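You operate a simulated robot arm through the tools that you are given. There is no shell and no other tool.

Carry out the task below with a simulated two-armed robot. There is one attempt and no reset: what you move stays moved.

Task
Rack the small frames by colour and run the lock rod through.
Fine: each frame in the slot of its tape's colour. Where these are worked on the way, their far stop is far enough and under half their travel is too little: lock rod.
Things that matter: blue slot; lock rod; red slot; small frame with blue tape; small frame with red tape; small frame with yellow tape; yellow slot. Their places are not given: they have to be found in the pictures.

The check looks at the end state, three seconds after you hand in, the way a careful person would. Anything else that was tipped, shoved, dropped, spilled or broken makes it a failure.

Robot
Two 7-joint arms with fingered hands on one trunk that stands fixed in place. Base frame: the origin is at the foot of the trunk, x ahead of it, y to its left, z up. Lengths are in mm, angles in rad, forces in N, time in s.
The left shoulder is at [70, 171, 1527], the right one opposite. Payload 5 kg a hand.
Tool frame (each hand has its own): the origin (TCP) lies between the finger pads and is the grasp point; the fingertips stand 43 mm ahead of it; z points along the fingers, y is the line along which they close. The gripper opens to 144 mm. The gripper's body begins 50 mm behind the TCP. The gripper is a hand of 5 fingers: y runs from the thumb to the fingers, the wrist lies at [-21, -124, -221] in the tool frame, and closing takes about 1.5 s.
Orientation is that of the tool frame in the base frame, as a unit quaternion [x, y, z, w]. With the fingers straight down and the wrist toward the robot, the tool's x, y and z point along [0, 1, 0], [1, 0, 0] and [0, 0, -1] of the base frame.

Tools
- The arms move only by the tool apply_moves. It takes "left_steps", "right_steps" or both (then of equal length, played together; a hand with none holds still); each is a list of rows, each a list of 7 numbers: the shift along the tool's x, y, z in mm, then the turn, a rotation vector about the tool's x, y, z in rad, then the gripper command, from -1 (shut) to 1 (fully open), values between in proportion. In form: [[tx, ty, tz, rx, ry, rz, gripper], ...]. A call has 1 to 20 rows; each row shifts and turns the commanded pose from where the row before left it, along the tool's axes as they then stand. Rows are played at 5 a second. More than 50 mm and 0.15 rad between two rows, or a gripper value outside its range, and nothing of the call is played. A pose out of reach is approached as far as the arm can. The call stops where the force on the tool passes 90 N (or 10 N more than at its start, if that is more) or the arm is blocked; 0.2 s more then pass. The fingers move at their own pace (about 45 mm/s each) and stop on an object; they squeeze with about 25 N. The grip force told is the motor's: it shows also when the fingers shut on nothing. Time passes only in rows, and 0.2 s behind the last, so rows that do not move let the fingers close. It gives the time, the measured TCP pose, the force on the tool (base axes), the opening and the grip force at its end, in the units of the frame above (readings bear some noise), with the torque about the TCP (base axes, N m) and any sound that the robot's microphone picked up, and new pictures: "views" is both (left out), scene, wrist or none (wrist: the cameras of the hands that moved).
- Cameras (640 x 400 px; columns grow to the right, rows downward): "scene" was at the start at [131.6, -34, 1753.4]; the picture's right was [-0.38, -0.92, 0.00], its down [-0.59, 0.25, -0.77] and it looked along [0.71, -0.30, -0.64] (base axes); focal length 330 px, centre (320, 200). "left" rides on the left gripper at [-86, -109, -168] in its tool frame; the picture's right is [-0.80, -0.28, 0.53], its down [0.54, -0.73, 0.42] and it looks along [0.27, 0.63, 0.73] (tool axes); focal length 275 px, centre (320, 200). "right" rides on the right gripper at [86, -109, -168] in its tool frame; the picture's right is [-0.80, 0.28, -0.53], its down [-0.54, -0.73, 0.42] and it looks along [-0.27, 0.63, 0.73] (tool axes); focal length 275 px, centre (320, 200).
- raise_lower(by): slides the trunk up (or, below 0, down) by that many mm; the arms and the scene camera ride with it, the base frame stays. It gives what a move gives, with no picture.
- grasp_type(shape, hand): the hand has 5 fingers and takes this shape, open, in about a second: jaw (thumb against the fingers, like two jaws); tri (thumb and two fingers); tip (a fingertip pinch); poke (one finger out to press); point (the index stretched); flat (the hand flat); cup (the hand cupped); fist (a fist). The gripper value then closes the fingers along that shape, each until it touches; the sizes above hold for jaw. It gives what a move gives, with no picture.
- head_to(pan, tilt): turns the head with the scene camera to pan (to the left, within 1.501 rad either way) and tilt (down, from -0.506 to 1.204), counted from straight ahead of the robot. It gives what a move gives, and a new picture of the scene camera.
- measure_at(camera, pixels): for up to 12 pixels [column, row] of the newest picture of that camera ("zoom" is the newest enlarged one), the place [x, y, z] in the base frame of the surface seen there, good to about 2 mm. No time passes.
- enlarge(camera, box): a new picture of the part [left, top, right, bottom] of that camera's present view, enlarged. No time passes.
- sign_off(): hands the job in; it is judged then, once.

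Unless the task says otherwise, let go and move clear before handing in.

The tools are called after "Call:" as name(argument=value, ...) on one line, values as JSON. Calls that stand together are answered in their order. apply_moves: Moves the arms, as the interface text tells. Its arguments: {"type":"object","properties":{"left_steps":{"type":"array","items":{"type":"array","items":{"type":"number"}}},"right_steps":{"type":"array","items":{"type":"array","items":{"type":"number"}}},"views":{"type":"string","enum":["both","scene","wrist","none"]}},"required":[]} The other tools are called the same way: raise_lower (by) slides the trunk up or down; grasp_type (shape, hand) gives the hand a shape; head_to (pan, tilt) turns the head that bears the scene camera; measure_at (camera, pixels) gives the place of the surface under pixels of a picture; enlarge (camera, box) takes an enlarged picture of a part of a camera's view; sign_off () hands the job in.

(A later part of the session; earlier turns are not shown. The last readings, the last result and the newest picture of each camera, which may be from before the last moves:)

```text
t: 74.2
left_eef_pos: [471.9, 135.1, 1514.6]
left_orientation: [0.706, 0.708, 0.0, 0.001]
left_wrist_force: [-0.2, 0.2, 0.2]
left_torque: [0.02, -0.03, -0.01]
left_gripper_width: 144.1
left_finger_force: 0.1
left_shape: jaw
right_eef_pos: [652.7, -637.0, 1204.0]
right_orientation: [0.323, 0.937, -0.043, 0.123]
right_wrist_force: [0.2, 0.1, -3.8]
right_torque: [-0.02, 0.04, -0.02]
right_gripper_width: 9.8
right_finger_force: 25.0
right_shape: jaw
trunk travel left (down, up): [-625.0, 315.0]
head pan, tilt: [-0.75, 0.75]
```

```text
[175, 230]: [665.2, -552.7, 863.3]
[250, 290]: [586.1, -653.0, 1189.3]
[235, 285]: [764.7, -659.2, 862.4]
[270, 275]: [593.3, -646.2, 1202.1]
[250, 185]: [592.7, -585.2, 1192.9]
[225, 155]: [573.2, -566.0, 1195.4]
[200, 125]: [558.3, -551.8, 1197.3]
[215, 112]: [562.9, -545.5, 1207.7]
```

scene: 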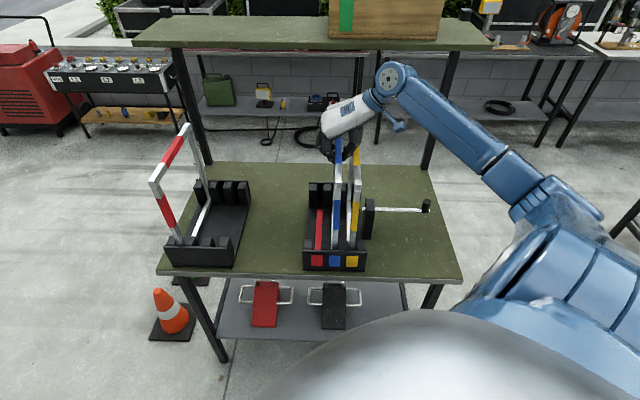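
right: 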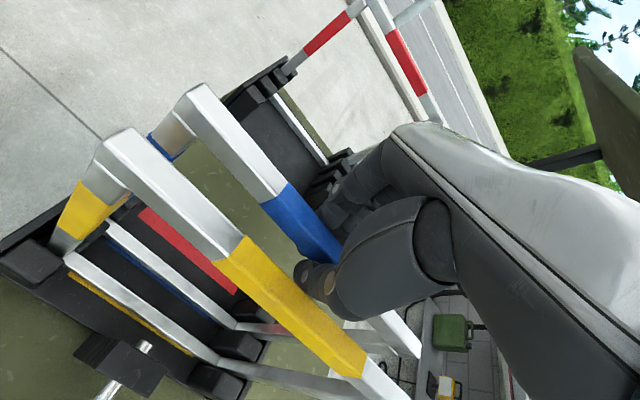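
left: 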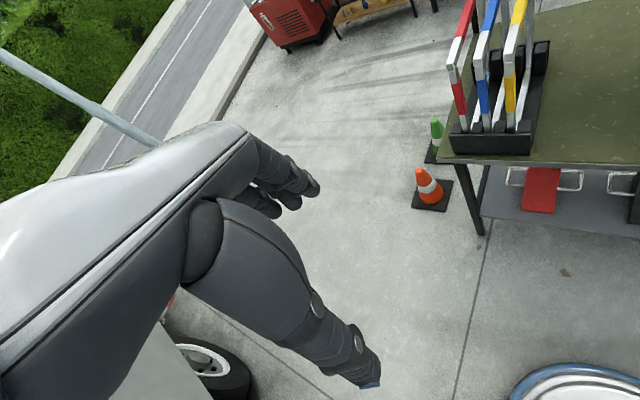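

Still loaded (−3.8 N). Continue down in small steps until the load vanishes.

Call:
apply_moves(right_steps=[[0.4, 0, 1.4, 0, 0, 0, -1], [0.4, 0, 1.4, 0, 0, 0, -1], [0, 0, 0, 0, 0, 0, -1]], views="none")

```text
t: 75.0
left_eef_pos: [470.7, 134.9, 1515.8]
left_orientation: [0.707, 0.708, 0.0, 0.0]
left_wrist_force: [-0.8, -0.2, 1.2]
left_torque: [-0.01, 0.02, 0.01]
left_gripper_width: 143.7
left_finger_force: 0.2
left_shape: jaw
right_eef_pos: [652.0, -635.0, 1201.1]
right_orientation: [0.323, 0.937, -0.043, 0.123]
right_wrist_force: [-0.9, 0.5, -1.8]
right_torque: [-0.07, -0.05, -0.01]
right_gripper_width: 9.8
right_finger_force: 25.3
right_shape: jaw
trunk travel left (down, up): [-625.0, 315.0]
head pan, tilt: [-0.75, 0.75]
```

Call:
apply_moves(right_steps=[[0.4, 0, 1.4, 0, 0, 0, -1], [0, 0, 0, 0, 0, 0, -1]], views="both")

Call:
enlarge(camera="scene", box=[300, 110, 390, 275])

Call:
measure_at(camera="right", pixels=[[250, 290], [270, 275], [250, 185], [225, 155], [200, 125], [215, 112], [245, 150], [190, 290], [220, 315], [130, 245], [200, 300], [230, 285]])

```text
t: 75.6
left_eef_pos: [471.4, 134.0, 1514.7]
left_orientation: [0.707, 0.708, 0.0, 0.0]
left_wrist_force: [-0.3, -0.6, -0.5]
left_torque: [-0.01, 0.04, 0.01]
left_gripper_width: 144.0
left_finger_force: 0.0
left_shape: jaw
right_eef_pos: [652.7, -635.6, 1202.2]
right_orientation: [0.323, 0.937, -0.043, 0.125]
right_wrist_force: [-0.7, 1.1, -1.4]
right_torque: [-0.05, -0.05, 0.03]
right_gripper_width: 10.1
right_finger_force: 24.8
right_shape: jaw
trunk travel left (down, up): [-625.0, 315.0]
head pan, tilt: [-0.75, 0.75]
```

scene: 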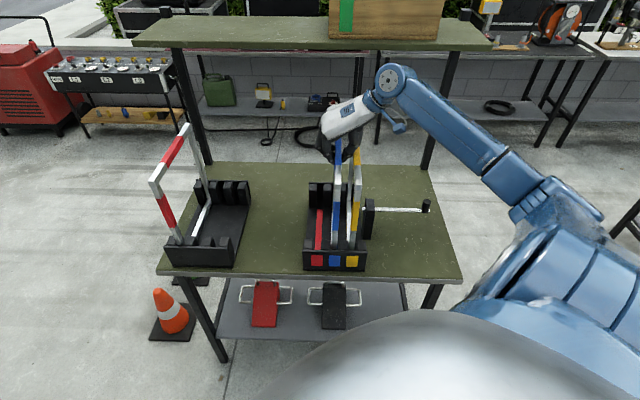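
right: 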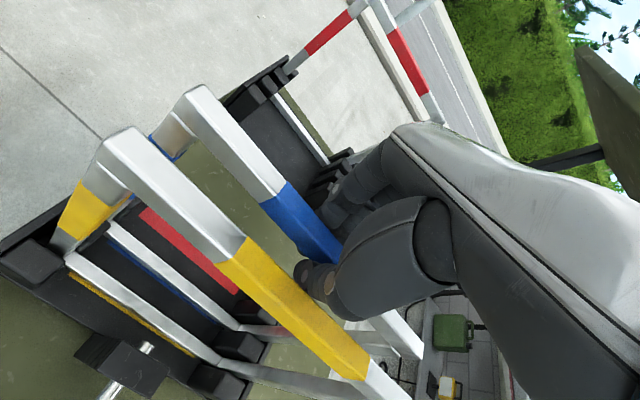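

```text
2.42 times, centred on (345, 192) of scene
```

zoom: 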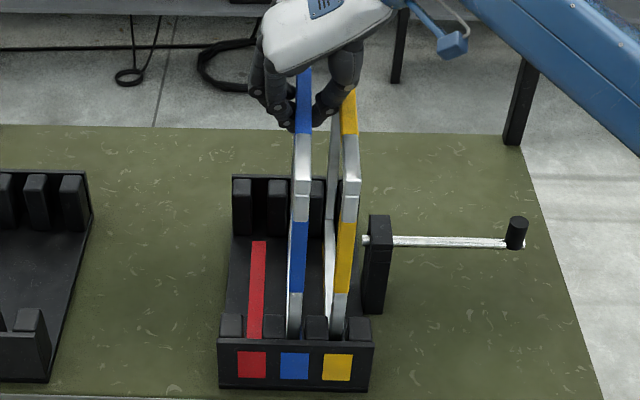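

```text
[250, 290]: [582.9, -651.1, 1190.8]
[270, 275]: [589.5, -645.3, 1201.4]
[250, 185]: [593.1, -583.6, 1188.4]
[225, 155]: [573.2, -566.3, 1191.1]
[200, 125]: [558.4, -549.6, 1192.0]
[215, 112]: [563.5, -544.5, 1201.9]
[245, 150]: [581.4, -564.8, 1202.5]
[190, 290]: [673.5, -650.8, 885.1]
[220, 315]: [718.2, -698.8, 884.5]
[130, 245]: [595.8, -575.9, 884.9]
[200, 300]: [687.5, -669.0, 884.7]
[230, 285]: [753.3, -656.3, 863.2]
```

Blue rests on its slot floor, upright (top centre t≈15, bottom ≈14.6). I'll open while sliding the hand +u so the thumb barely moves toward yellow, then rise.

Call:
apply_moves(right_steps=[[0, 1, 0, 0, 0, 0, -0.78], [0, 2, 0, 0, 0, 0, -0.68], [0, 2, 0, 0, 0, 0, -0.58], [0, 2, 0, 0, 0, 0, -0.5], [0, 0, 0, 0, 0, 0, -0.5], [0, 0, 0, 0, 0, 0, -0.5]])

Call:
enlarge(camera="right", box=[220, 180, 400, 400])

Call:
enlarge(camera="scene", box=[300, 110, 390, 200])

```text
t: 77.0
left_eef_pos: [470.4, 133.8, 1515.6]
left_orientation: [0.706, 0.708, 0.001, -0.001]
left_wrist_force: [-0.2, -0.7, -0.7]
left_torque: [0.01, -0.02, 0.0]
left_gripper_width: 143.6
left_finger_force: 0.1
left_shape: jaw
right_eef_pos: [657.7, -631.3, 1200.7]
right_orientation: [0.323, 0.937, -0.042, 0.123]
right_wrist_force: [-0.3, 0.4, 1.1]
right_torque: [0.02, -0.03, 0.0]
right_gripper_width: 35.8
right_finger_force: 0.0
right_shape: jaw
trunk travel left (down, up): [-625.0, 315.0]
head pan, tilt: [-0.75, 0.75]
```

scene: 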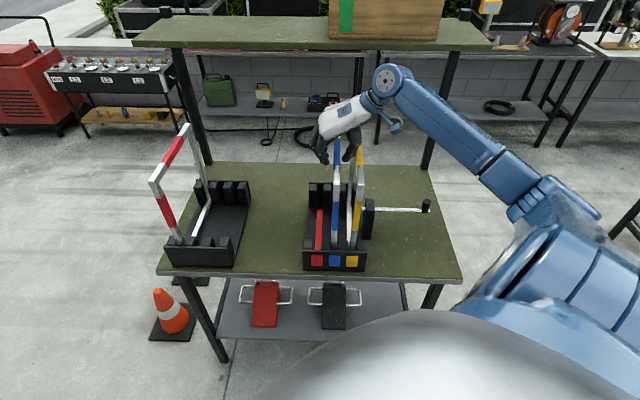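
right: 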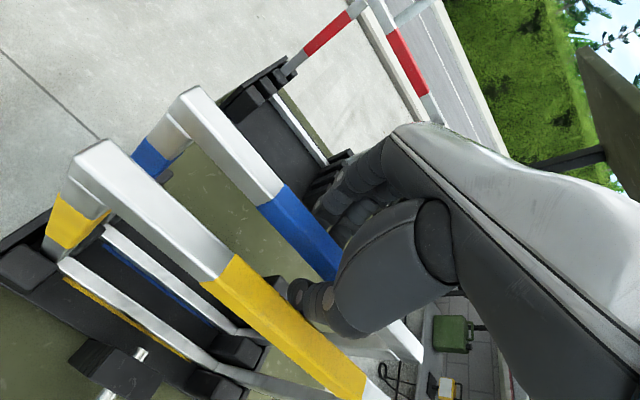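

```text
1.82 times, centred on (310, 290) of right
```

zoom: 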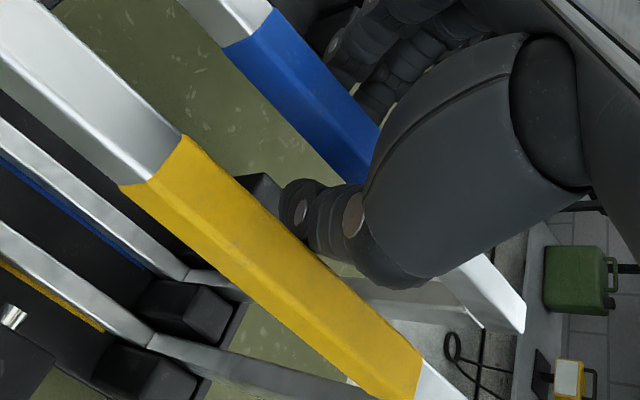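

```text
4.44 times, centred on (345, 155) of scene
```

zoom: 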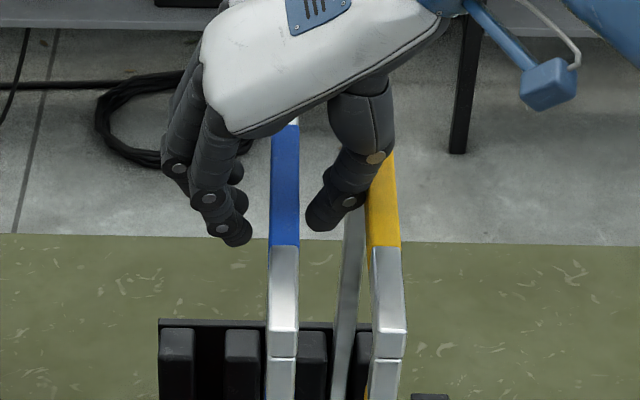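

Call:
apply_moves(right_steps=[[0, 2, 0, 0, 0, 0, -0.5], [-2.6, 0, -9.7, 0, 0, 0, -0.5], [-2.6, 0, -9.7, 0, 0, 0, -0.5], [-5.2, 0, -19.3, 0, 0, 0, -0.5], [-5.2, 0, -19.3, 0, 0, 0, -0.5], [-5.2, 0, -19.3, 0, 0, 0, -0.5], [-5.2, 0, -19.3, 0, 0, 0, -0.5], [-4, 0, -15, 0, 0, 0, -0.5], [0, 0, 0, 0, 0, 0, -0.5]])

Call:
enlarge(camera="scene", box=[300, 110, 390, 275])

Call:
enlarge(camera="scene", box=[140, 110, 260, 280])

```text
t: 79.0
left_eef_pos: [471.0, 134.0, 1514.2]
left_orientation: [0.706, 0.708, 0.0, 0.0]
left_wrist_force: [-0.4, -0.5, 0.4]
left_torque: [0.01, 0.01, 0.02]
left_gripper_width: 143.7
left_finger_force: 0.1
left_shape: jaw
right_eef_pos: [659.2, -627.0, 1317.4]
right_orientation: [0.322, 0.937, -0.042, 0.124]
right_wrist_force: [-0.3, 0.0, -0.6]
right_torque: [-0.02, 0.01, 0.01]
right_gripper_width: 35.7
right_finger_force: 0.0
right_shape: jaw
trunk travel left (down, up): [-625.0, 315.0]
head pan, tilt: [-0.75, 0.75]
```

scene: 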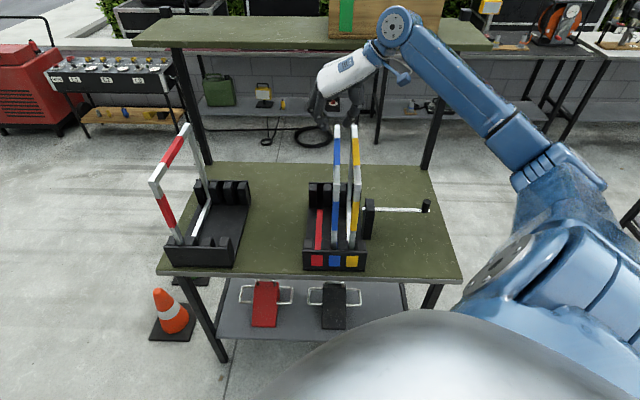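
right: 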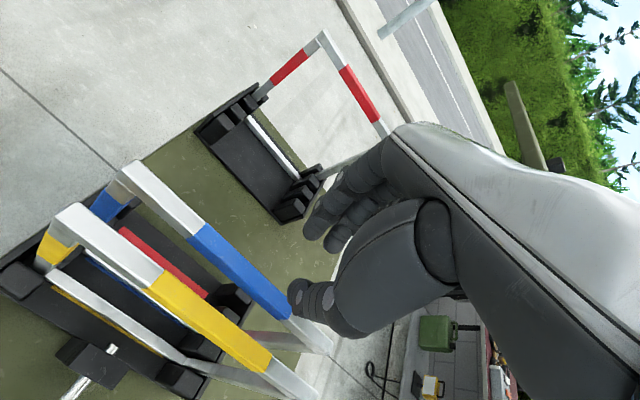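

```text
2.42 times, centred on (345, 192) of scene
```

zoom: 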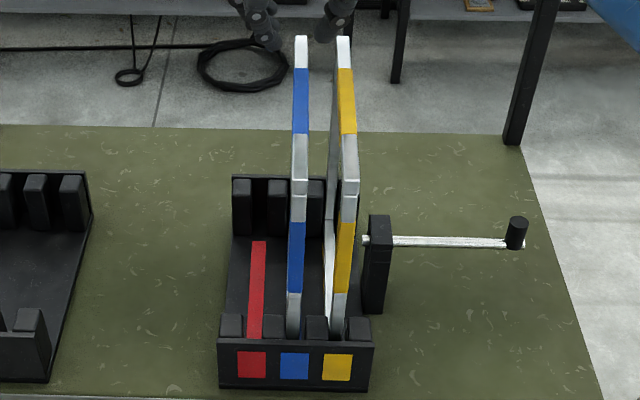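

```text
2.35 times, centred on (200, 195) of scene
```

zoom: 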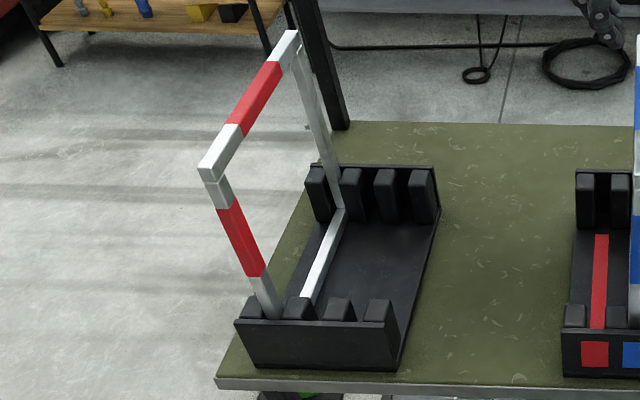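

Blue and yellow both stand in their slots. Now red: measure its bar.

Call:
measure_at(camera="zoom", pixels=[[205, 172], [215, 155], [235, 130], [262, 85], [285, 45], [275, 85], [222, 165], [295, 50], [262, 295], [240, 230], [325, 250], [335, 215]])

Call:
measure_at(camera="right", pixels=[[330, 50], [345, 75], [355, 90], [360, 85], [372, 110], [325, 48], [170, 195], [155, 205], [230, 250], [215, 262], [110, 235], [195, 305]])

```text
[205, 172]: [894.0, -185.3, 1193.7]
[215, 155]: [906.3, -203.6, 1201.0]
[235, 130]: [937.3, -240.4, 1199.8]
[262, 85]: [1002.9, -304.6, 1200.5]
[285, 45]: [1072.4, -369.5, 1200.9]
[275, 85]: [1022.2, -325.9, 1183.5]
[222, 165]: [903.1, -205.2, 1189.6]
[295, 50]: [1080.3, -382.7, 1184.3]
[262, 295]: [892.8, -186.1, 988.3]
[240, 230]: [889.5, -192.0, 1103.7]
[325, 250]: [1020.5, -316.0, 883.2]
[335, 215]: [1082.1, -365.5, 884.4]
```

```text
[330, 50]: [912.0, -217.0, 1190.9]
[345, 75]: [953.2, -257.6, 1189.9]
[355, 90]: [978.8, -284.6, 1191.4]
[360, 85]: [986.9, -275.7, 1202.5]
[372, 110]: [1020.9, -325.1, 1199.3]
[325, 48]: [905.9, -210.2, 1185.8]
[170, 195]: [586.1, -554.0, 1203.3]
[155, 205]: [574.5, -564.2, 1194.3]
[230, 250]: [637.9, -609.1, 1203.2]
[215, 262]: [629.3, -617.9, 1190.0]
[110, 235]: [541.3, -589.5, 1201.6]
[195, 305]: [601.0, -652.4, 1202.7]
```

Red's bar is at t≈492–510, s front 763. I'll add 10° tilt for reach and carry the hand over to red.

Call:
apply_moves(right_steps=[[0, 0, 0, 0, -0.0873, 0, -0.4], [0, 0, 0, 0, -0.0872, 0, -0.4], [-4.03, 39.5, 1.88, 0, 0, 0, -0.4], [-4.03, 39.5, 1.88, 0, 0, 0, -0.4], [-4.03, 39.5, 1.88, 0, 0, 0, -0.4], [-4.03, 39.5, 1.88, 0, 0, 0, -0.4], [-4.03, 39.5, 1.88, 0, 0, 0, -0.4], [-4.03, 39.5, 1.88, 0, 0, 0, -0.4], [-4.03, 39.5, 1.88, 0, 0, 0, -0.4], [-4.03, 39.5, 1.88, 0, 0, 0, -0.4], [-4.03, 39.5, 1.88, 0, 0, 0, -0.4], [-4.03, 39.5, 1.88, 0, 0, 0, -0.4], [-4.03, 39.5, 1.88, 0, 0, 0, -0.4], [-4.03, 39.5, 1.88, 0, 0, 0, -0.4], [0, 0, 0, 0, 0, 0, -0.4], [0, 0, 0, 0, 0, 0, -0.4]])

Call:
enlarge(camera="right", box=[170, 60, 370, 340])

```text
t: 82.4
left_eef_pos: [470.6, 134.1, 1514.9]
left_orientation: [0.707, 0.707, 0.001, 0.0]
left_wrist_force: [0.0, 0.3, -0.6]
left_torque: [0.03, -0.01, -0.02]
left_gripper_width: 143.9
left_finger_force: 0.1
left_shape: jaw
right_eef_pos: [991.9, -286.6, 1316.4]
right_orientation: [0.317, 0.923, -0.071, 0.205]
right_wrist_force: [-0.3, -0.2, -0.6]
right_torque: [-0.02, -0.03, -0.01]
right_gripper_width: 43.0
right_finger_force: 0.1
right_shape: jaw
trunk travel left (down, up): [-625.0, 315.0]
head pan, tilt: [-0.75, 0.75]
```

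scene: 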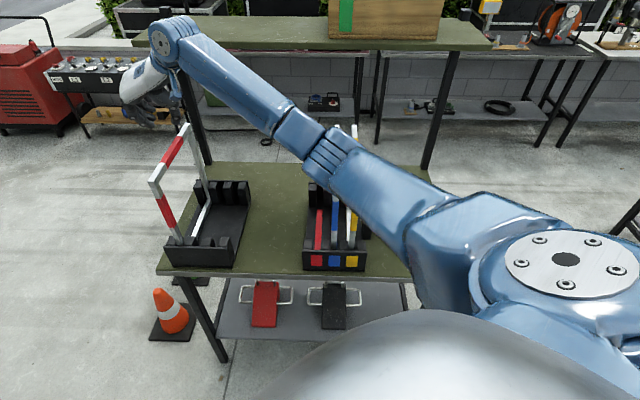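
right: 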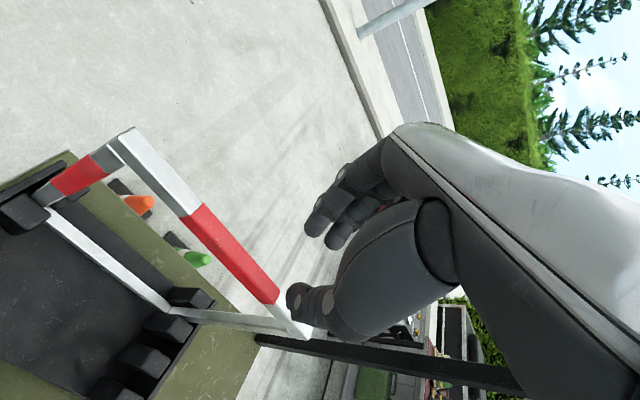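

```text
1.43 times, centred on (270, 200) of right
```

zoom: 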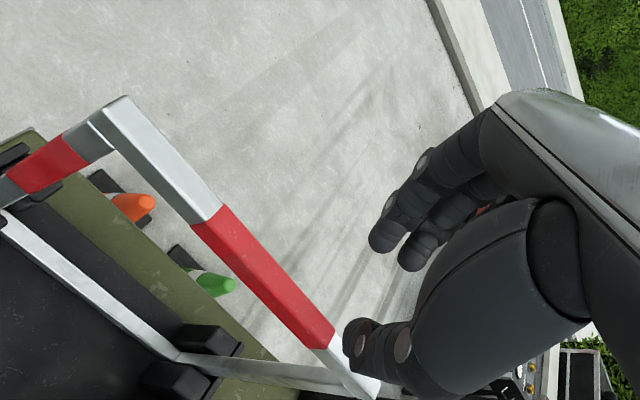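

The hand is centred over red (t≈499). Descend to bar height, then close.

Call:
apply_moves(right_steps=[[8.45, 1, 18.1, 0, 0, 0, -0.4], [8.45, 1, 18.1, 0, 0, 0, -0.4], [8.45, 0, 18.1, 0, 0, 0, -0.4], [8.45, 0, 18.1, 0, 0, 0, -0.4], [4.2, 0, 9.1, 0, 0, 0, -0.4], [0, 0, 0, 0, 0, 0, -0.4], [0, 0, 0, 0, 0, 0, -0.4]])

Call:
enlarge(camera="right", box=[200, 130, 370, 340])

Call:
enlarge(camera="scene", box=[130, 80, 220, 200])

```text
t: 84.0
left_eef_pos: [470.9, 134.8, 1513.7]
left_orientation: [0.707, 0.708, 0.001, 0.0]
left_wrist_force: [-0.3, 0.7, 0.0]
left_torque: [0.02, -0.02, -0.01]
left_gripper_width: 143.9
left_finger_force: 0.0
left_shape: jaw
right_eef_pos: [995.0, -285.1, 1225.4]
right_orientation: [0.318, 0.923, -0.071, 0.205]
right_wrist_force: [0.2, 0.2, -0.8]
right_torque: [-0.04, -0.01, -0.03]
right_gripper_width: 42.9
right_finger_force: 0.0
right_shape: jaw
trunk travel left (down, up): [-625.0, 315.0]
head pan, tilt: [-0.75, 0.75]
```

scene: 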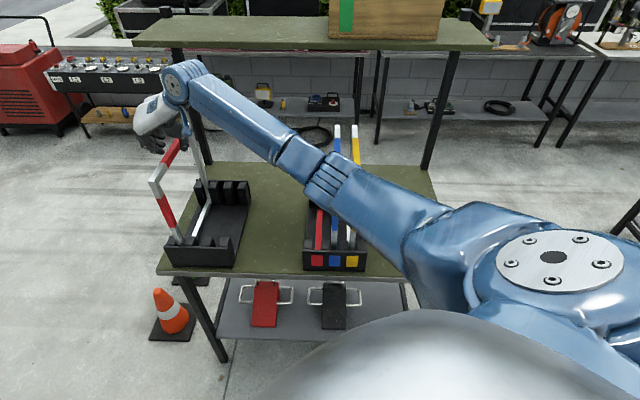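
right: 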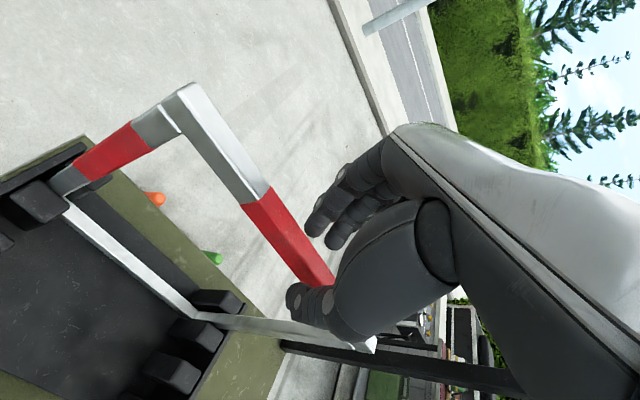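

```text
1.90 times, centred on (285, 235) of right
```

zoom: 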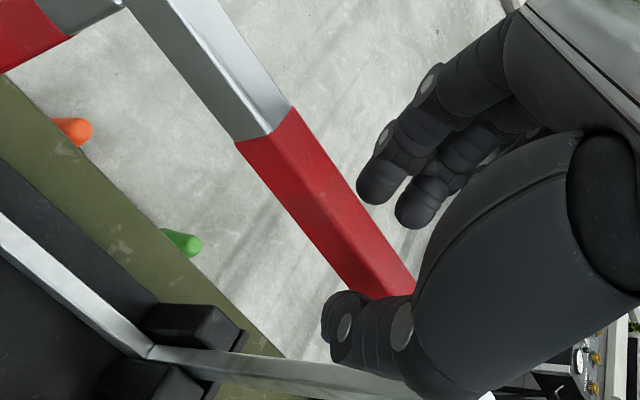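

```text
3.33 times, centred on (175, 140) of scene
```

zoom: 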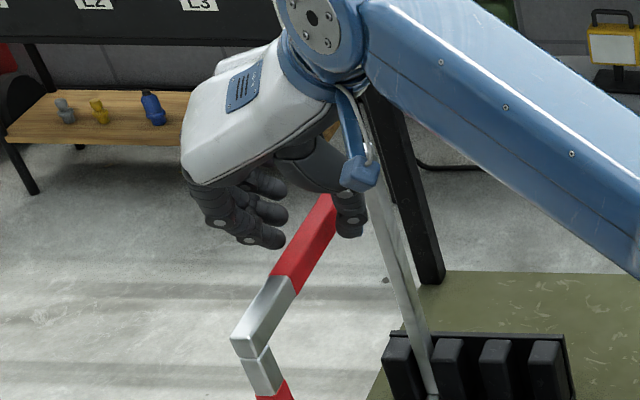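

Call:
apply_moves(right_steps=[[3.3, 0, 7.1, 0, 0, 0, -0.4], [3.3, 0, 7.1, 0, 0, 0, -0.45], [3.3, 0, 7.1, 0, 0, 0, -0.5], [0, 0, 0, 0, 0, 0, -0.6], [0, 0, 0, 0, 0, 0, -0.7], [0, 0, 0, 0, 0, 0, -0.8], [0, 0, 0, 0, 0, 0, -1], [0, 0, 0, 0, 0, 0, -1], [0, 0, 0, 0, 0, 0, -1], [0, 0, 0, 0, 0, 0, -1], [0, 0, 0, 0, 0, 0, -1]])

Call:
enlarge(camera="right", box=[200, 130, 370, 340])

```text
t: 86.4
left_eef_pos: [471.6, 134.3, 1515.4]
left_orientation: [0.706, 0.708, -0.001, -0.001]
left_wrist_force: [0.0, 0.8, 0.7]
left_torque: [0.01, 0.0, 0.03]
left_gripper_width: 143.6
left_finger_force: 0.1
left_shape: jaw
right_eef_pos: [994.7, -286.6, 1201.9]
right_orientation: [0.318, 0.923, -0.071, 0.203]
right_wrist_force: [0.7, 0.5, 0.6]
right_torque: [0.0, 0.03, 0.02]
right_gripper_width: 10.2
right_finger_force: 25.4
right_shape: jaw
trunk travel left (down, up): [-625.0, 315.0]
head pan, tilt: [-0.75, 0.75]
```

scene: 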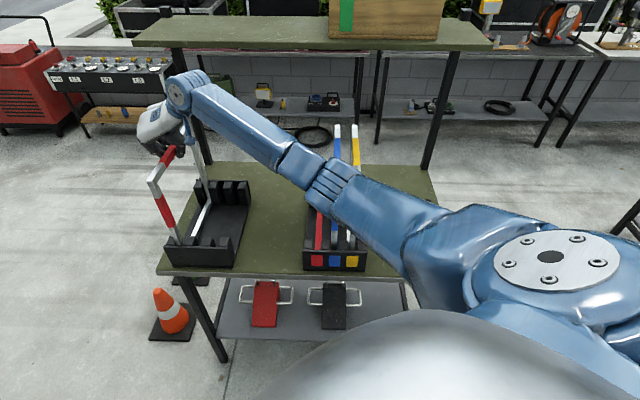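
right: 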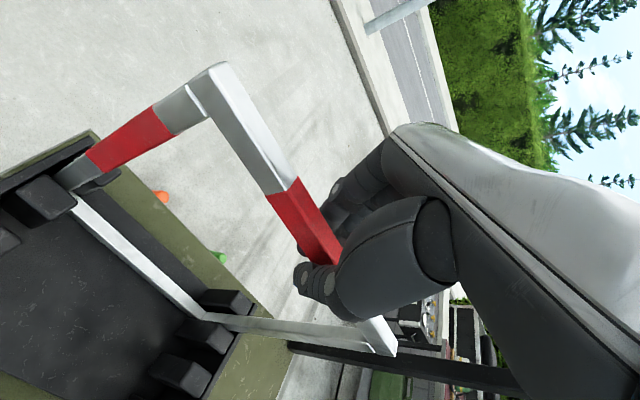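

```text
1.90 times, centred on (285, 235) of right
```

zoom: 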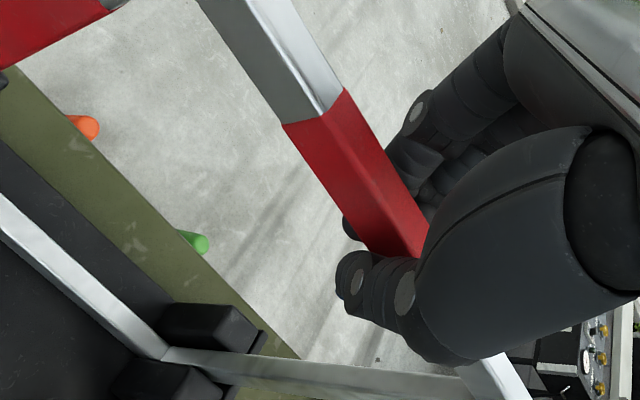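

Red is gripped (25 N). Lift 15 mm and check the load, then continue.

Call:
apply_moves(right_steps=[[-2.1, 0, -4.5, 0, 0, 0, -1], [-2.1, 0, -4.5, 0, 0, 0, -1], [-2.1, 0, -4.5, 0, 0, 0, -1], [0, 0, 0, 0, 0, 0, -1]], views="wrist")

```text
t: 87.4
left_eef_pos: [472.3, 134.4, 1514.6]
left_orientation: [0.706, 0.708, -0.001, -0.001]
left_wrist_force: [1.3, -0.8, -0.4]
left_torque: [0.02, 0.01, -0.03]
left_gripper_width: 143.9
left_finger_force: 0.1
left_shape: jaw
right_eef_pos: [994.4, -286.0, 1217.4]
right_orientation: [0.318, 0.923, -0.07, 0.205]
right_wrist_force: [0.0, 0.0, -3.5]
right_torque: [0.0, 0.02, -0.01]
right_gripper_width: 10.2
right_finger_force: 24.8
right_shape: jaw
trunk travel left (down, up): [-625.0, 315.0]
head pan, tilt: [-0.75, 0.75]
```

right: 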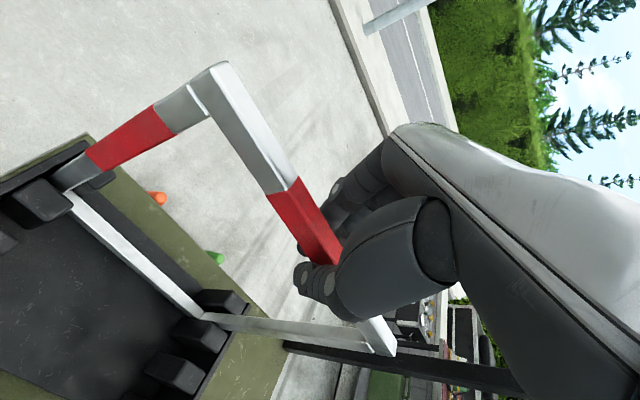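

Call:
apply_moves(right_steps=[[-6.3, 0, -13.6, 0, 0, 0, -1], [-9.7, 0, -20.8, 0, 0, 0, -1], [-9.7, 0, -20.8, 0, 0, 0, -1], [-9.7, 0, -20.8, 0, 0, 0, -1], [-9.7, 0, -20.8, 0, 0, 0, -1], [-5.6, 0, -12, 0, 0, 0, -1], [0, 0, 0, 0, 0, 0, -1], [0, 0, 0, 0, 0, 0, -1]])

Call:
enlarge(camera="right", box=[40, 50, 300, 350])

Call:
enlarge(camera="scene", box=[120, 60, 260, 280])

```text
t: 89.2
left_eef_pos: [472.4, 134.6, 1514.8]
left_orientation: [0.706, 0.708, 0.0, -0.001]
left_wrist_force: [0.9, -0.3, 0.1]
left_torque: [0.0, 0.0, 0.02]
left_gripper_width: 143.9
left_finger_force: 0.2
left_shape: jaw
right_eef_pos: [994.6, -285.2, 1337.6]
right_orientation: [0.317, 0.923, -0.07, 0.205]
right_wrist_force: [0.6, 0.5, -3.9]
right_torque: [-0.05, 0.0, 0.0]
right_gripper_width: 10.2
right_finger_force: 24.5
right_shape: jaw
trunk travel left (down, up): [-625.0, 315.0]
head pan, tilt: [-0.75, 0.75]
```

scene: 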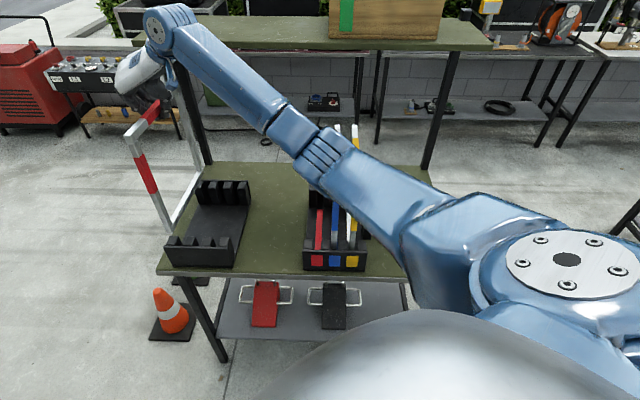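
right: 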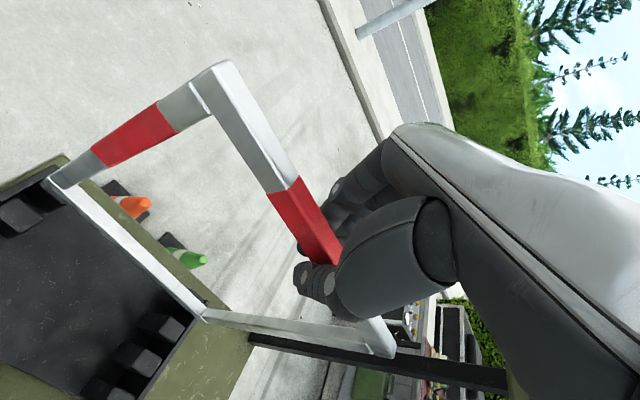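

```text
1.33 times, centred on (170, 200) of right
```

zoom: 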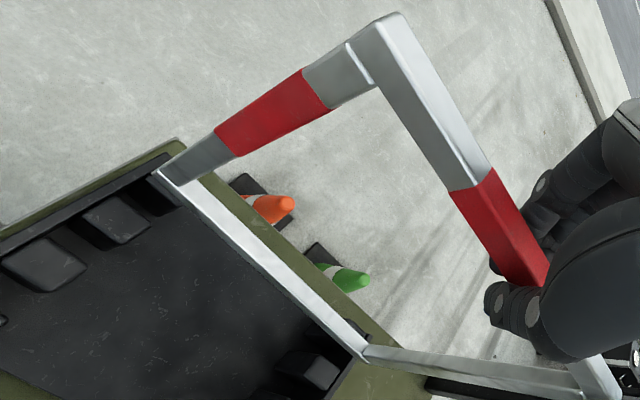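

```text
1.82 times, centred on (190, 170) of scene
```

zoom: 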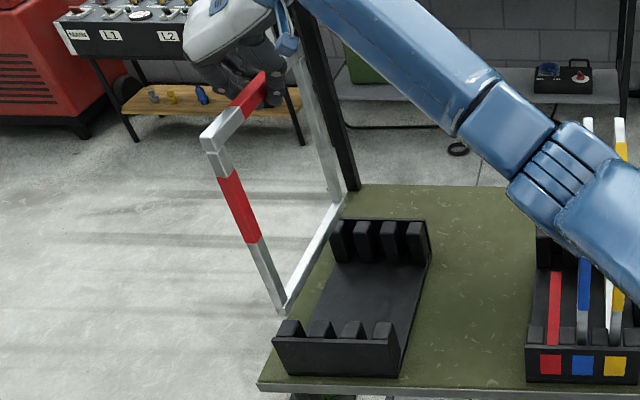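

Call:
measure_at(camera="right", pixels=[[212, 92], [219, 106], [235, 132], [247, 152], [262, 178], [235, 90], [265, 140], [280, 165], [100, 222], [150, 266], [190, 302], [120, 240]])

Call:
enlarge(camera="right", box=[40, 160, 220, 340])

```text
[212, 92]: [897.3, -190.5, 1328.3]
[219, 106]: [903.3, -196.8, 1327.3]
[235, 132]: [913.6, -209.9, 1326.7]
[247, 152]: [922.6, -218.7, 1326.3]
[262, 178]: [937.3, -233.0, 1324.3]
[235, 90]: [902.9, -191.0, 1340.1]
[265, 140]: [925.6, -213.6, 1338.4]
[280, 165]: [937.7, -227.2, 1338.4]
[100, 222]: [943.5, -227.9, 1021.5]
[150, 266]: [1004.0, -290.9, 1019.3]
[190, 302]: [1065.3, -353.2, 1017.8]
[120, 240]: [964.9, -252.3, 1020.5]
```

```text
2.22 times, centred on (130, 250) of right
```

zoom: 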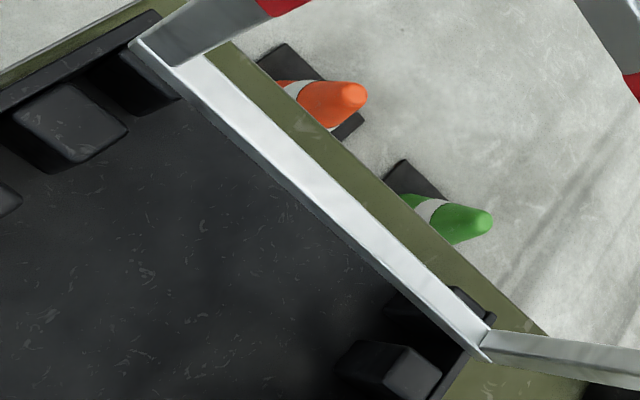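

Call:
measure_at(camera="zoom", pixels=[[200, 103], [207, 95], [225, 85], [300, 198], [307, 190], [325, 172], [400, 282], [408, 275], [425, 262], [460, 330], [465, 322], [480, 312]])

```text
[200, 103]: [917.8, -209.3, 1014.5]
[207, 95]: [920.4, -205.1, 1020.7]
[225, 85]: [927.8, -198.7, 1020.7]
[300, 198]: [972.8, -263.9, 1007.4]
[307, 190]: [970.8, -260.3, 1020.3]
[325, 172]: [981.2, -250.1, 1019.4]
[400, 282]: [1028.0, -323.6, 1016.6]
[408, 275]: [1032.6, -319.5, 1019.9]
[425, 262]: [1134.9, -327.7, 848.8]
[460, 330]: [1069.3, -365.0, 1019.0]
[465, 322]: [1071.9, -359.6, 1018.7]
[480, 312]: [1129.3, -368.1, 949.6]
```

Red's bottom bar is at t≈508 (top 505), yaw ≈ −0.014. I'll carry it to the red slot (t≈70) with a small yaw correction.

Call:
apply_moves(right_steps=[[1.6, -13.6, -0.76, 0, 0, 0, -1], [3.26, -27.2, -1.52, -0.0025, 0, -0.0055, -1], [3.26, -27.2, -1.52, -0.0025, 0, -0.0055, -1], [3.26, -27.2, -1.52, 0, 0, 0, -1], [3.26, -27.2, -1.52, 0, 0, 0, -1], [3.26, -27.2, -1.52, 0, 0, 0, -1], [3.26, -27.2, -1.52, 0, 0, 0, -1], [3.26, -27.2, -1.52, 0, 0, 0, -1], [3.26, -27.2, -1.52, 0, 0, 0, -1], [3.26, -27.2, -1.52, 0, 0, 0, -1], [3.26, -27.2, -1.52, 0, 0, 0, -1], [3.26, -27.2, -1.52, 0, 0, 0, -1], [3.26, -27.2, -1.52, 0, 0, 0, -1], [3.26, -27.2, -1.52, 0, 0, 0, -1], [3.26, -27.2, -1.52, 0, 0, 0, -1], [3.26, -27.2, -1.52, 0, 0, 0, -1], [1.6, -13.6, -0.76, 0, 0, 0, -1], [0, 0, 0, 0, 0, 0, -1], [0, 0, 0, 0, 0, 0, -1]])

Call:
enlarge(camera="scene", box=[300, 180, 370, 275])

Call:
enlarge(camera="right", box=[20, 60, 300, 380])

```text
t: 93.2
left_eef_pos: [470.8, 134.0, 1514.1]
left_orientation: [0.707, 0.707, -0.001, 0.0]
left_wrist_force: [0.6, -0.5, -0.1]
left_torque: [0.0, 0.01, 0.02]
left_gripper_width: 143.9
left_finger_force: 0.0
left_shape: jaw
right_eef_pos: [683.4, -596.4, 1335.6]
right_orientation: [0.312, 0.925, -0.069, 0.205]
right_wrist_force: [0.4, 0.1, -4.6]
right_torque: [-0.02, 0.03, 0.0]
right_gripper_width: 10.4
right_finger_force: 25.2
right_shape: jaw
trunk travel left (down, up): [-625.0, 315.0]
head pan, tilt: [-0.75, 0.75]
```

scene: 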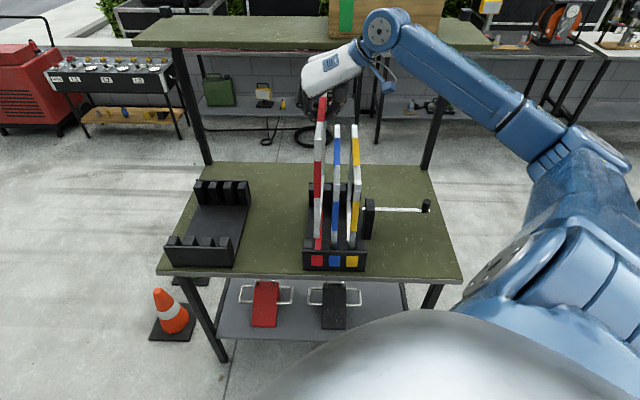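
right: 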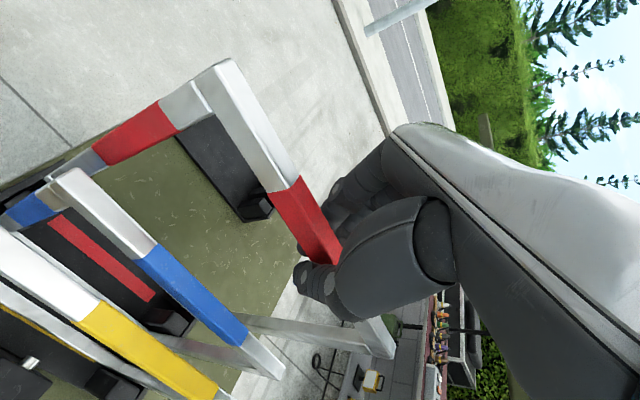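

```text
4.21 times, centred on (335, 228) of scene
```

zoom: 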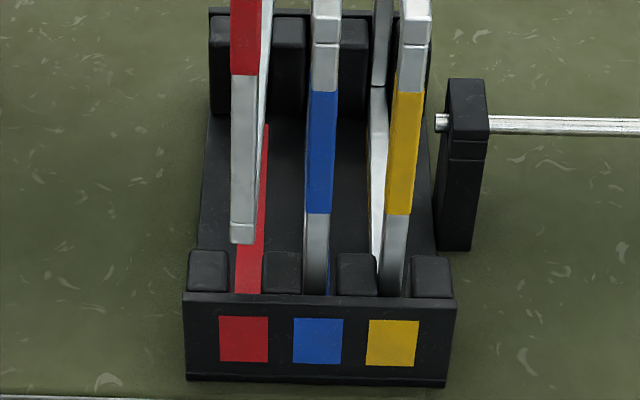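

```text
1.25 times, centred on (160, 220) of right
```

zoom: 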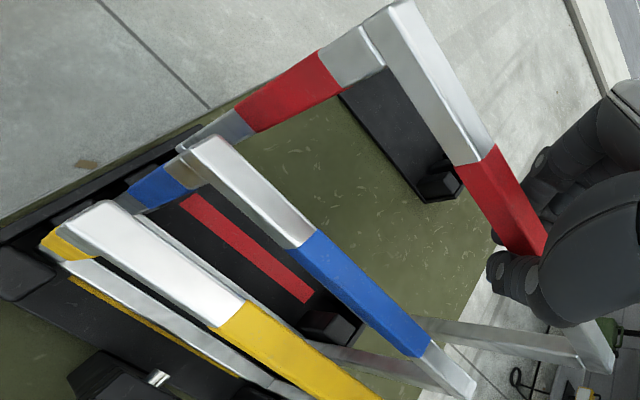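

Call:
enlarge(camera="scene", box=[300, 200, 360, 265])

Call:
measure_at(camera="right", pixels=[[212, 92], [219, 106], [235, 132], [247, 152], [262, 178], [275, 200], [235, 90], [265, 140], [260, 325], [300, 335], [340, 345], [370, 350]])

```text
6.15 times, centred on (330, 232) of scene
```

zoom: 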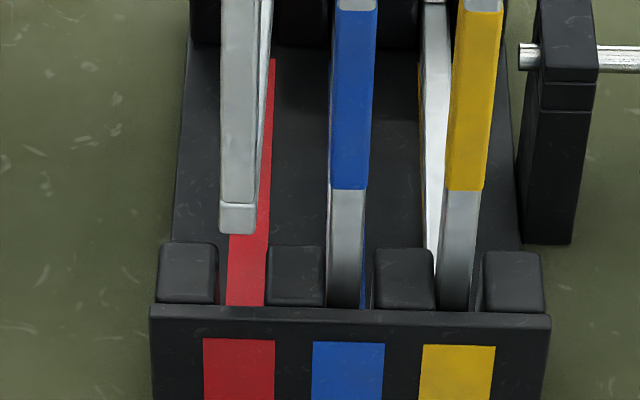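

```text
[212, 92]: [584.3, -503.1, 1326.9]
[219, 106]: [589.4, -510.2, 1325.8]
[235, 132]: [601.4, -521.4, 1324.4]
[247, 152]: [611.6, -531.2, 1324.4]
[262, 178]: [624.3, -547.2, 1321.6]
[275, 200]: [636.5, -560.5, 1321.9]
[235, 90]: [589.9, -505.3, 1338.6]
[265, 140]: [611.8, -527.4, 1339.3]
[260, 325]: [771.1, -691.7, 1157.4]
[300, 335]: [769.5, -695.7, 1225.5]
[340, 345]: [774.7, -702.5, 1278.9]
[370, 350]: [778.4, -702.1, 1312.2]
```

Call:
measure_at(camera="zoom", pixels=[[222, 220], [253, 220], [238, 225], [237, 180], [240, 100], [242, 30], [214, 280], [270, 280], [320, 280], [376, 280], [190, 260], [355, 100]])

```text
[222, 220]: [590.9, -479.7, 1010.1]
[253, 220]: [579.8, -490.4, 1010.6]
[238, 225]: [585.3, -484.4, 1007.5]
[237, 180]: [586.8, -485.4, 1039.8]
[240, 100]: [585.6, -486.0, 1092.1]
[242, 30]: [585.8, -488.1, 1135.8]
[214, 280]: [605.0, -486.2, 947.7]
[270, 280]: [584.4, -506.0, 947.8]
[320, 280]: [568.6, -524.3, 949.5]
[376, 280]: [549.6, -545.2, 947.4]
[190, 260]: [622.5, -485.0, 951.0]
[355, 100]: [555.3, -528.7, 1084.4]
```

Near end centre 71 (slot 70), far ≈67, front face s≈756. Correct: +0.014 rad, +7.6 mm along v, +1 along u.

Call:
apply_moves(right_steps=[[-3.5, -0.1, 1.6, -0.0059, 0, -0.0127, -1], [-3.5, -0.1, 1.6, 0, 0, 0, -1], [0, 0, 0, 0, 0, 0, -1], [0, 0, 0, 0, 0, 0, -1]])

Call:
enlarge(camera="scene", box=[300, 200, 360, 265])

Call:
measure_at(camera="right", pixels=[[212, 92], [219, 106], [235, 132], [247, 152], [262, 178], [275, 200], [255, 322], [270, 328], [300, 335], [320, 340], [340, 345], [370, 350]])

```text
t: 94.2
left_eef_pos: [471.7, 134.9, 1514.1]
left_orientation: [0.707, 0.708, 0.0, 0.0]
left_wrist_force: [-0.4, -0.5, -0.1]
left_torque: [0.02, -0.03, -0.01]
left_gripper_width: 144.1
left_finger_force: 0.0
left_shape: jaw
right_eef_pos: [689.1, -602.3, 1336.6]
right_orientation: [0.306, 0.927, -0.068, 0.206]
right_wrist_force: [-0.1, 0.0, -4.9]
right_torque: [-0.03, 0.0, 0.01]
right_gripper_width: 10.4
right_finger_force: 25.0
right_shape: jaw
trunk travel left (down, up): [-625.0, 315.0]
head pan, tilt: [-0.75, 0.75]
```

scene: 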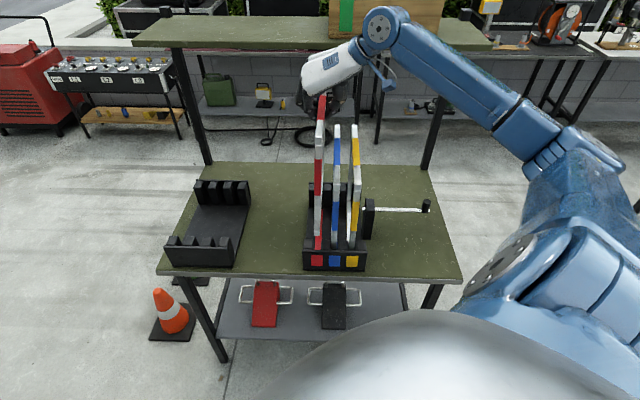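
right: 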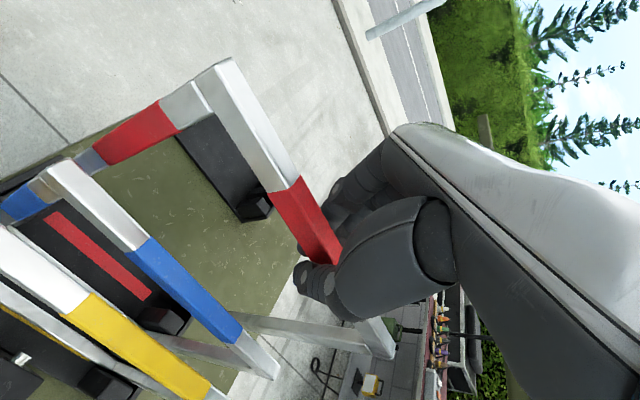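

```text
6.15 times, centred on (330, 232) of scene
```

zoom: 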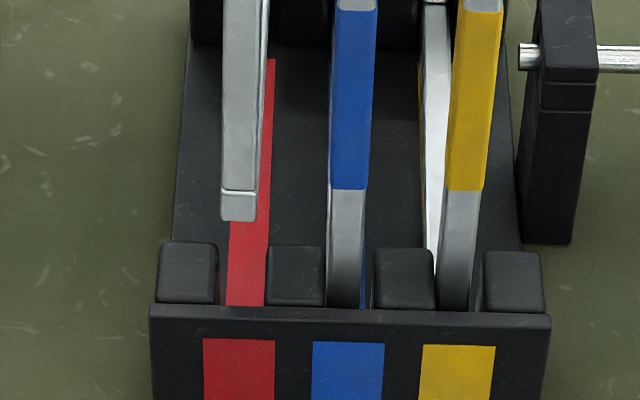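

```text
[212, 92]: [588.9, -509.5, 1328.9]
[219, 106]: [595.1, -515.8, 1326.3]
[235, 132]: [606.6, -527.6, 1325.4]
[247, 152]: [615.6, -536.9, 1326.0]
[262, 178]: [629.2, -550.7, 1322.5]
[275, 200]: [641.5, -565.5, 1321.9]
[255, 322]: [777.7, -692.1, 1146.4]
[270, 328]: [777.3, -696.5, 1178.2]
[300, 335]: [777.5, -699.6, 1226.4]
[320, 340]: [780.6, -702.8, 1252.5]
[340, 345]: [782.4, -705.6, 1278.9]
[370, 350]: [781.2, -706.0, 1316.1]
```

Call:
measure_at(camera="zoom", pixels=[[224, 205], [253, 205], [239, 212], [240, 160], [243, 100], [245, 30], [247, 10]])

Call:
enlarge(camera="right", box=[130, 260, 300, 400])

```text
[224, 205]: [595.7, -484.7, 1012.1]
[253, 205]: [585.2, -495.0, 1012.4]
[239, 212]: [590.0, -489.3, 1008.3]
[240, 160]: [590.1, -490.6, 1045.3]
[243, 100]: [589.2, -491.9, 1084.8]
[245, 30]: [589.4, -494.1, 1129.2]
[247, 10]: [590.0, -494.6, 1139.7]
```

```text
2.86 times, centred on (215, 330) of right
```

zoom: 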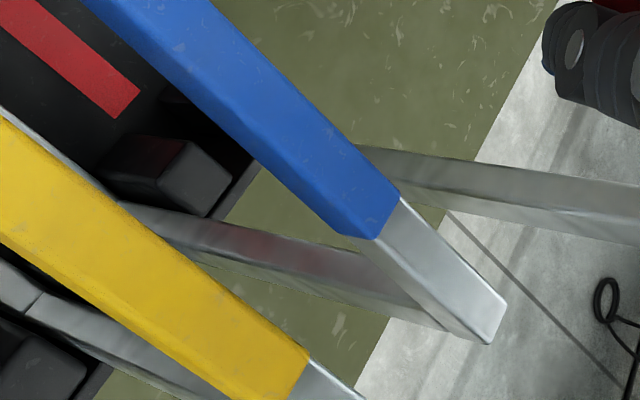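

The bottom is centred (t≈71, s≈763) but the frame leans ~0.022 rad (top toward −u). I'll straighten it by a small roll with +6 mm along u, then lower into the guides.

Call:
apply_moves(right_steps=[[0, 3, 0, 0.01, 0, -0.0047, -1], [0, 3, 0, 0.01, 0, -0.0047, -1], [0, 0, 0, 0, 0, 0, -1], [0, 0, 0, 0, 0, 0, -1]])

Call:
enlarge(camera="scene", box=[300, 200, 360, 265])

Call:
measure_at(camera="right", pixels=[[212, 92], [219, 106], [235, 132], [247, 152], [262, 178], [260, 327], [270, 329], [300, 335], [320, 340], [340, 345], [370, 350]])

Call:
measure_at(camera="zoom", pixels=[[224, 205], [253, 205], [239, 212], [240, 160], [243, 100], [245, 30]])

```text
t: 95.2
left_eef_pos: [470.0, 134.6, 1514.0]
left_orientation: [0.707, 0.707, -0.001, 0.0]
left_wrist_force: [0.6, 0.4, 0.7]
left_torque: [-0.01, -0.04, 0.0]
left_gripper_width: 143.9
left_finger_force: 0.0
left_shape: jaw
right_eef_pos: [694.5, -597.7, 1336.6]
right_orientation: [0.303, 0.928, -0.079, 0.201]
right_wrist_force: [0.9, 0.1, -4.6]
right_torque: [-0.03, 0.0, 0.0]
right_gripper_width: 10.3
right_finger_force: 25.6
right_shape: jaw
trunk travel left (down, up): [-625.0, 315.0]
head pan, tilt: [-0.75, 0.75]
```

scene: 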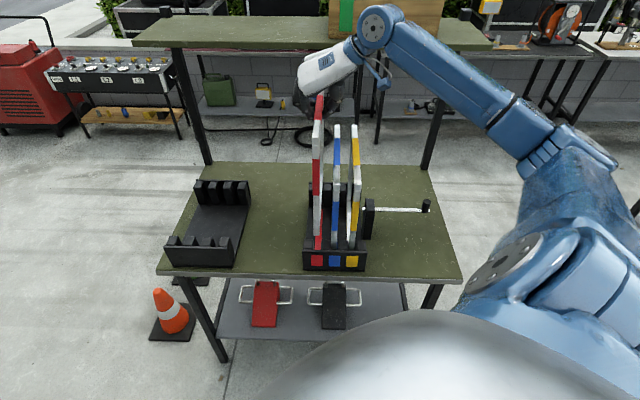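
right: 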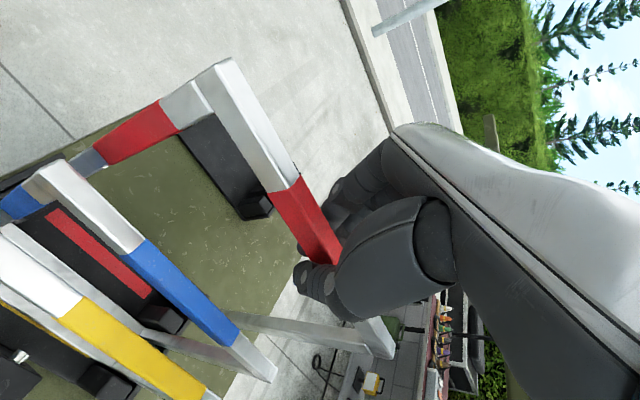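

```text
6.15 times, centred on (330, 232) of scene
```

zoom: 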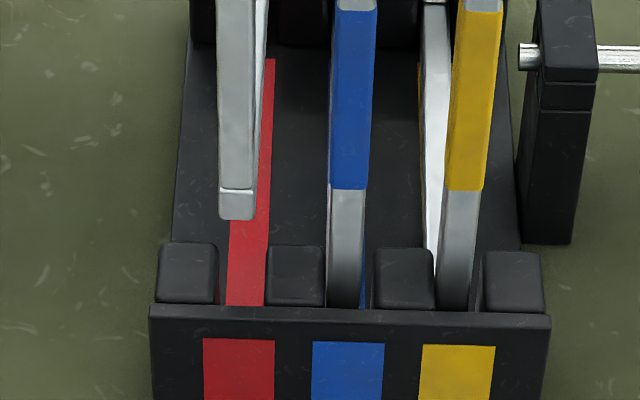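

```text
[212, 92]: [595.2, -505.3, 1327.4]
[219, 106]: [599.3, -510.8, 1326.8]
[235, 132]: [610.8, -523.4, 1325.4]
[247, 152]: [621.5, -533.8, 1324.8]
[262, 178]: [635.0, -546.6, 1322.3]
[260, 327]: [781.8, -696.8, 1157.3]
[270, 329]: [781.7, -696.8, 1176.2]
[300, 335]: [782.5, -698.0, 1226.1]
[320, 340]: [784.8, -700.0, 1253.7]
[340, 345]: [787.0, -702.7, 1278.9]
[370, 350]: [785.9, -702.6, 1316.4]
```

```text
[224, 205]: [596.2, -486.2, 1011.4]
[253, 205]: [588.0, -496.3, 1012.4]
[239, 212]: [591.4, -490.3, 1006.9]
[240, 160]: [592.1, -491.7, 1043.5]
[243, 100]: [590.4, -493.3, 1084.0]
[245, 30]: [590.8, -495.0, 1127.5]
```

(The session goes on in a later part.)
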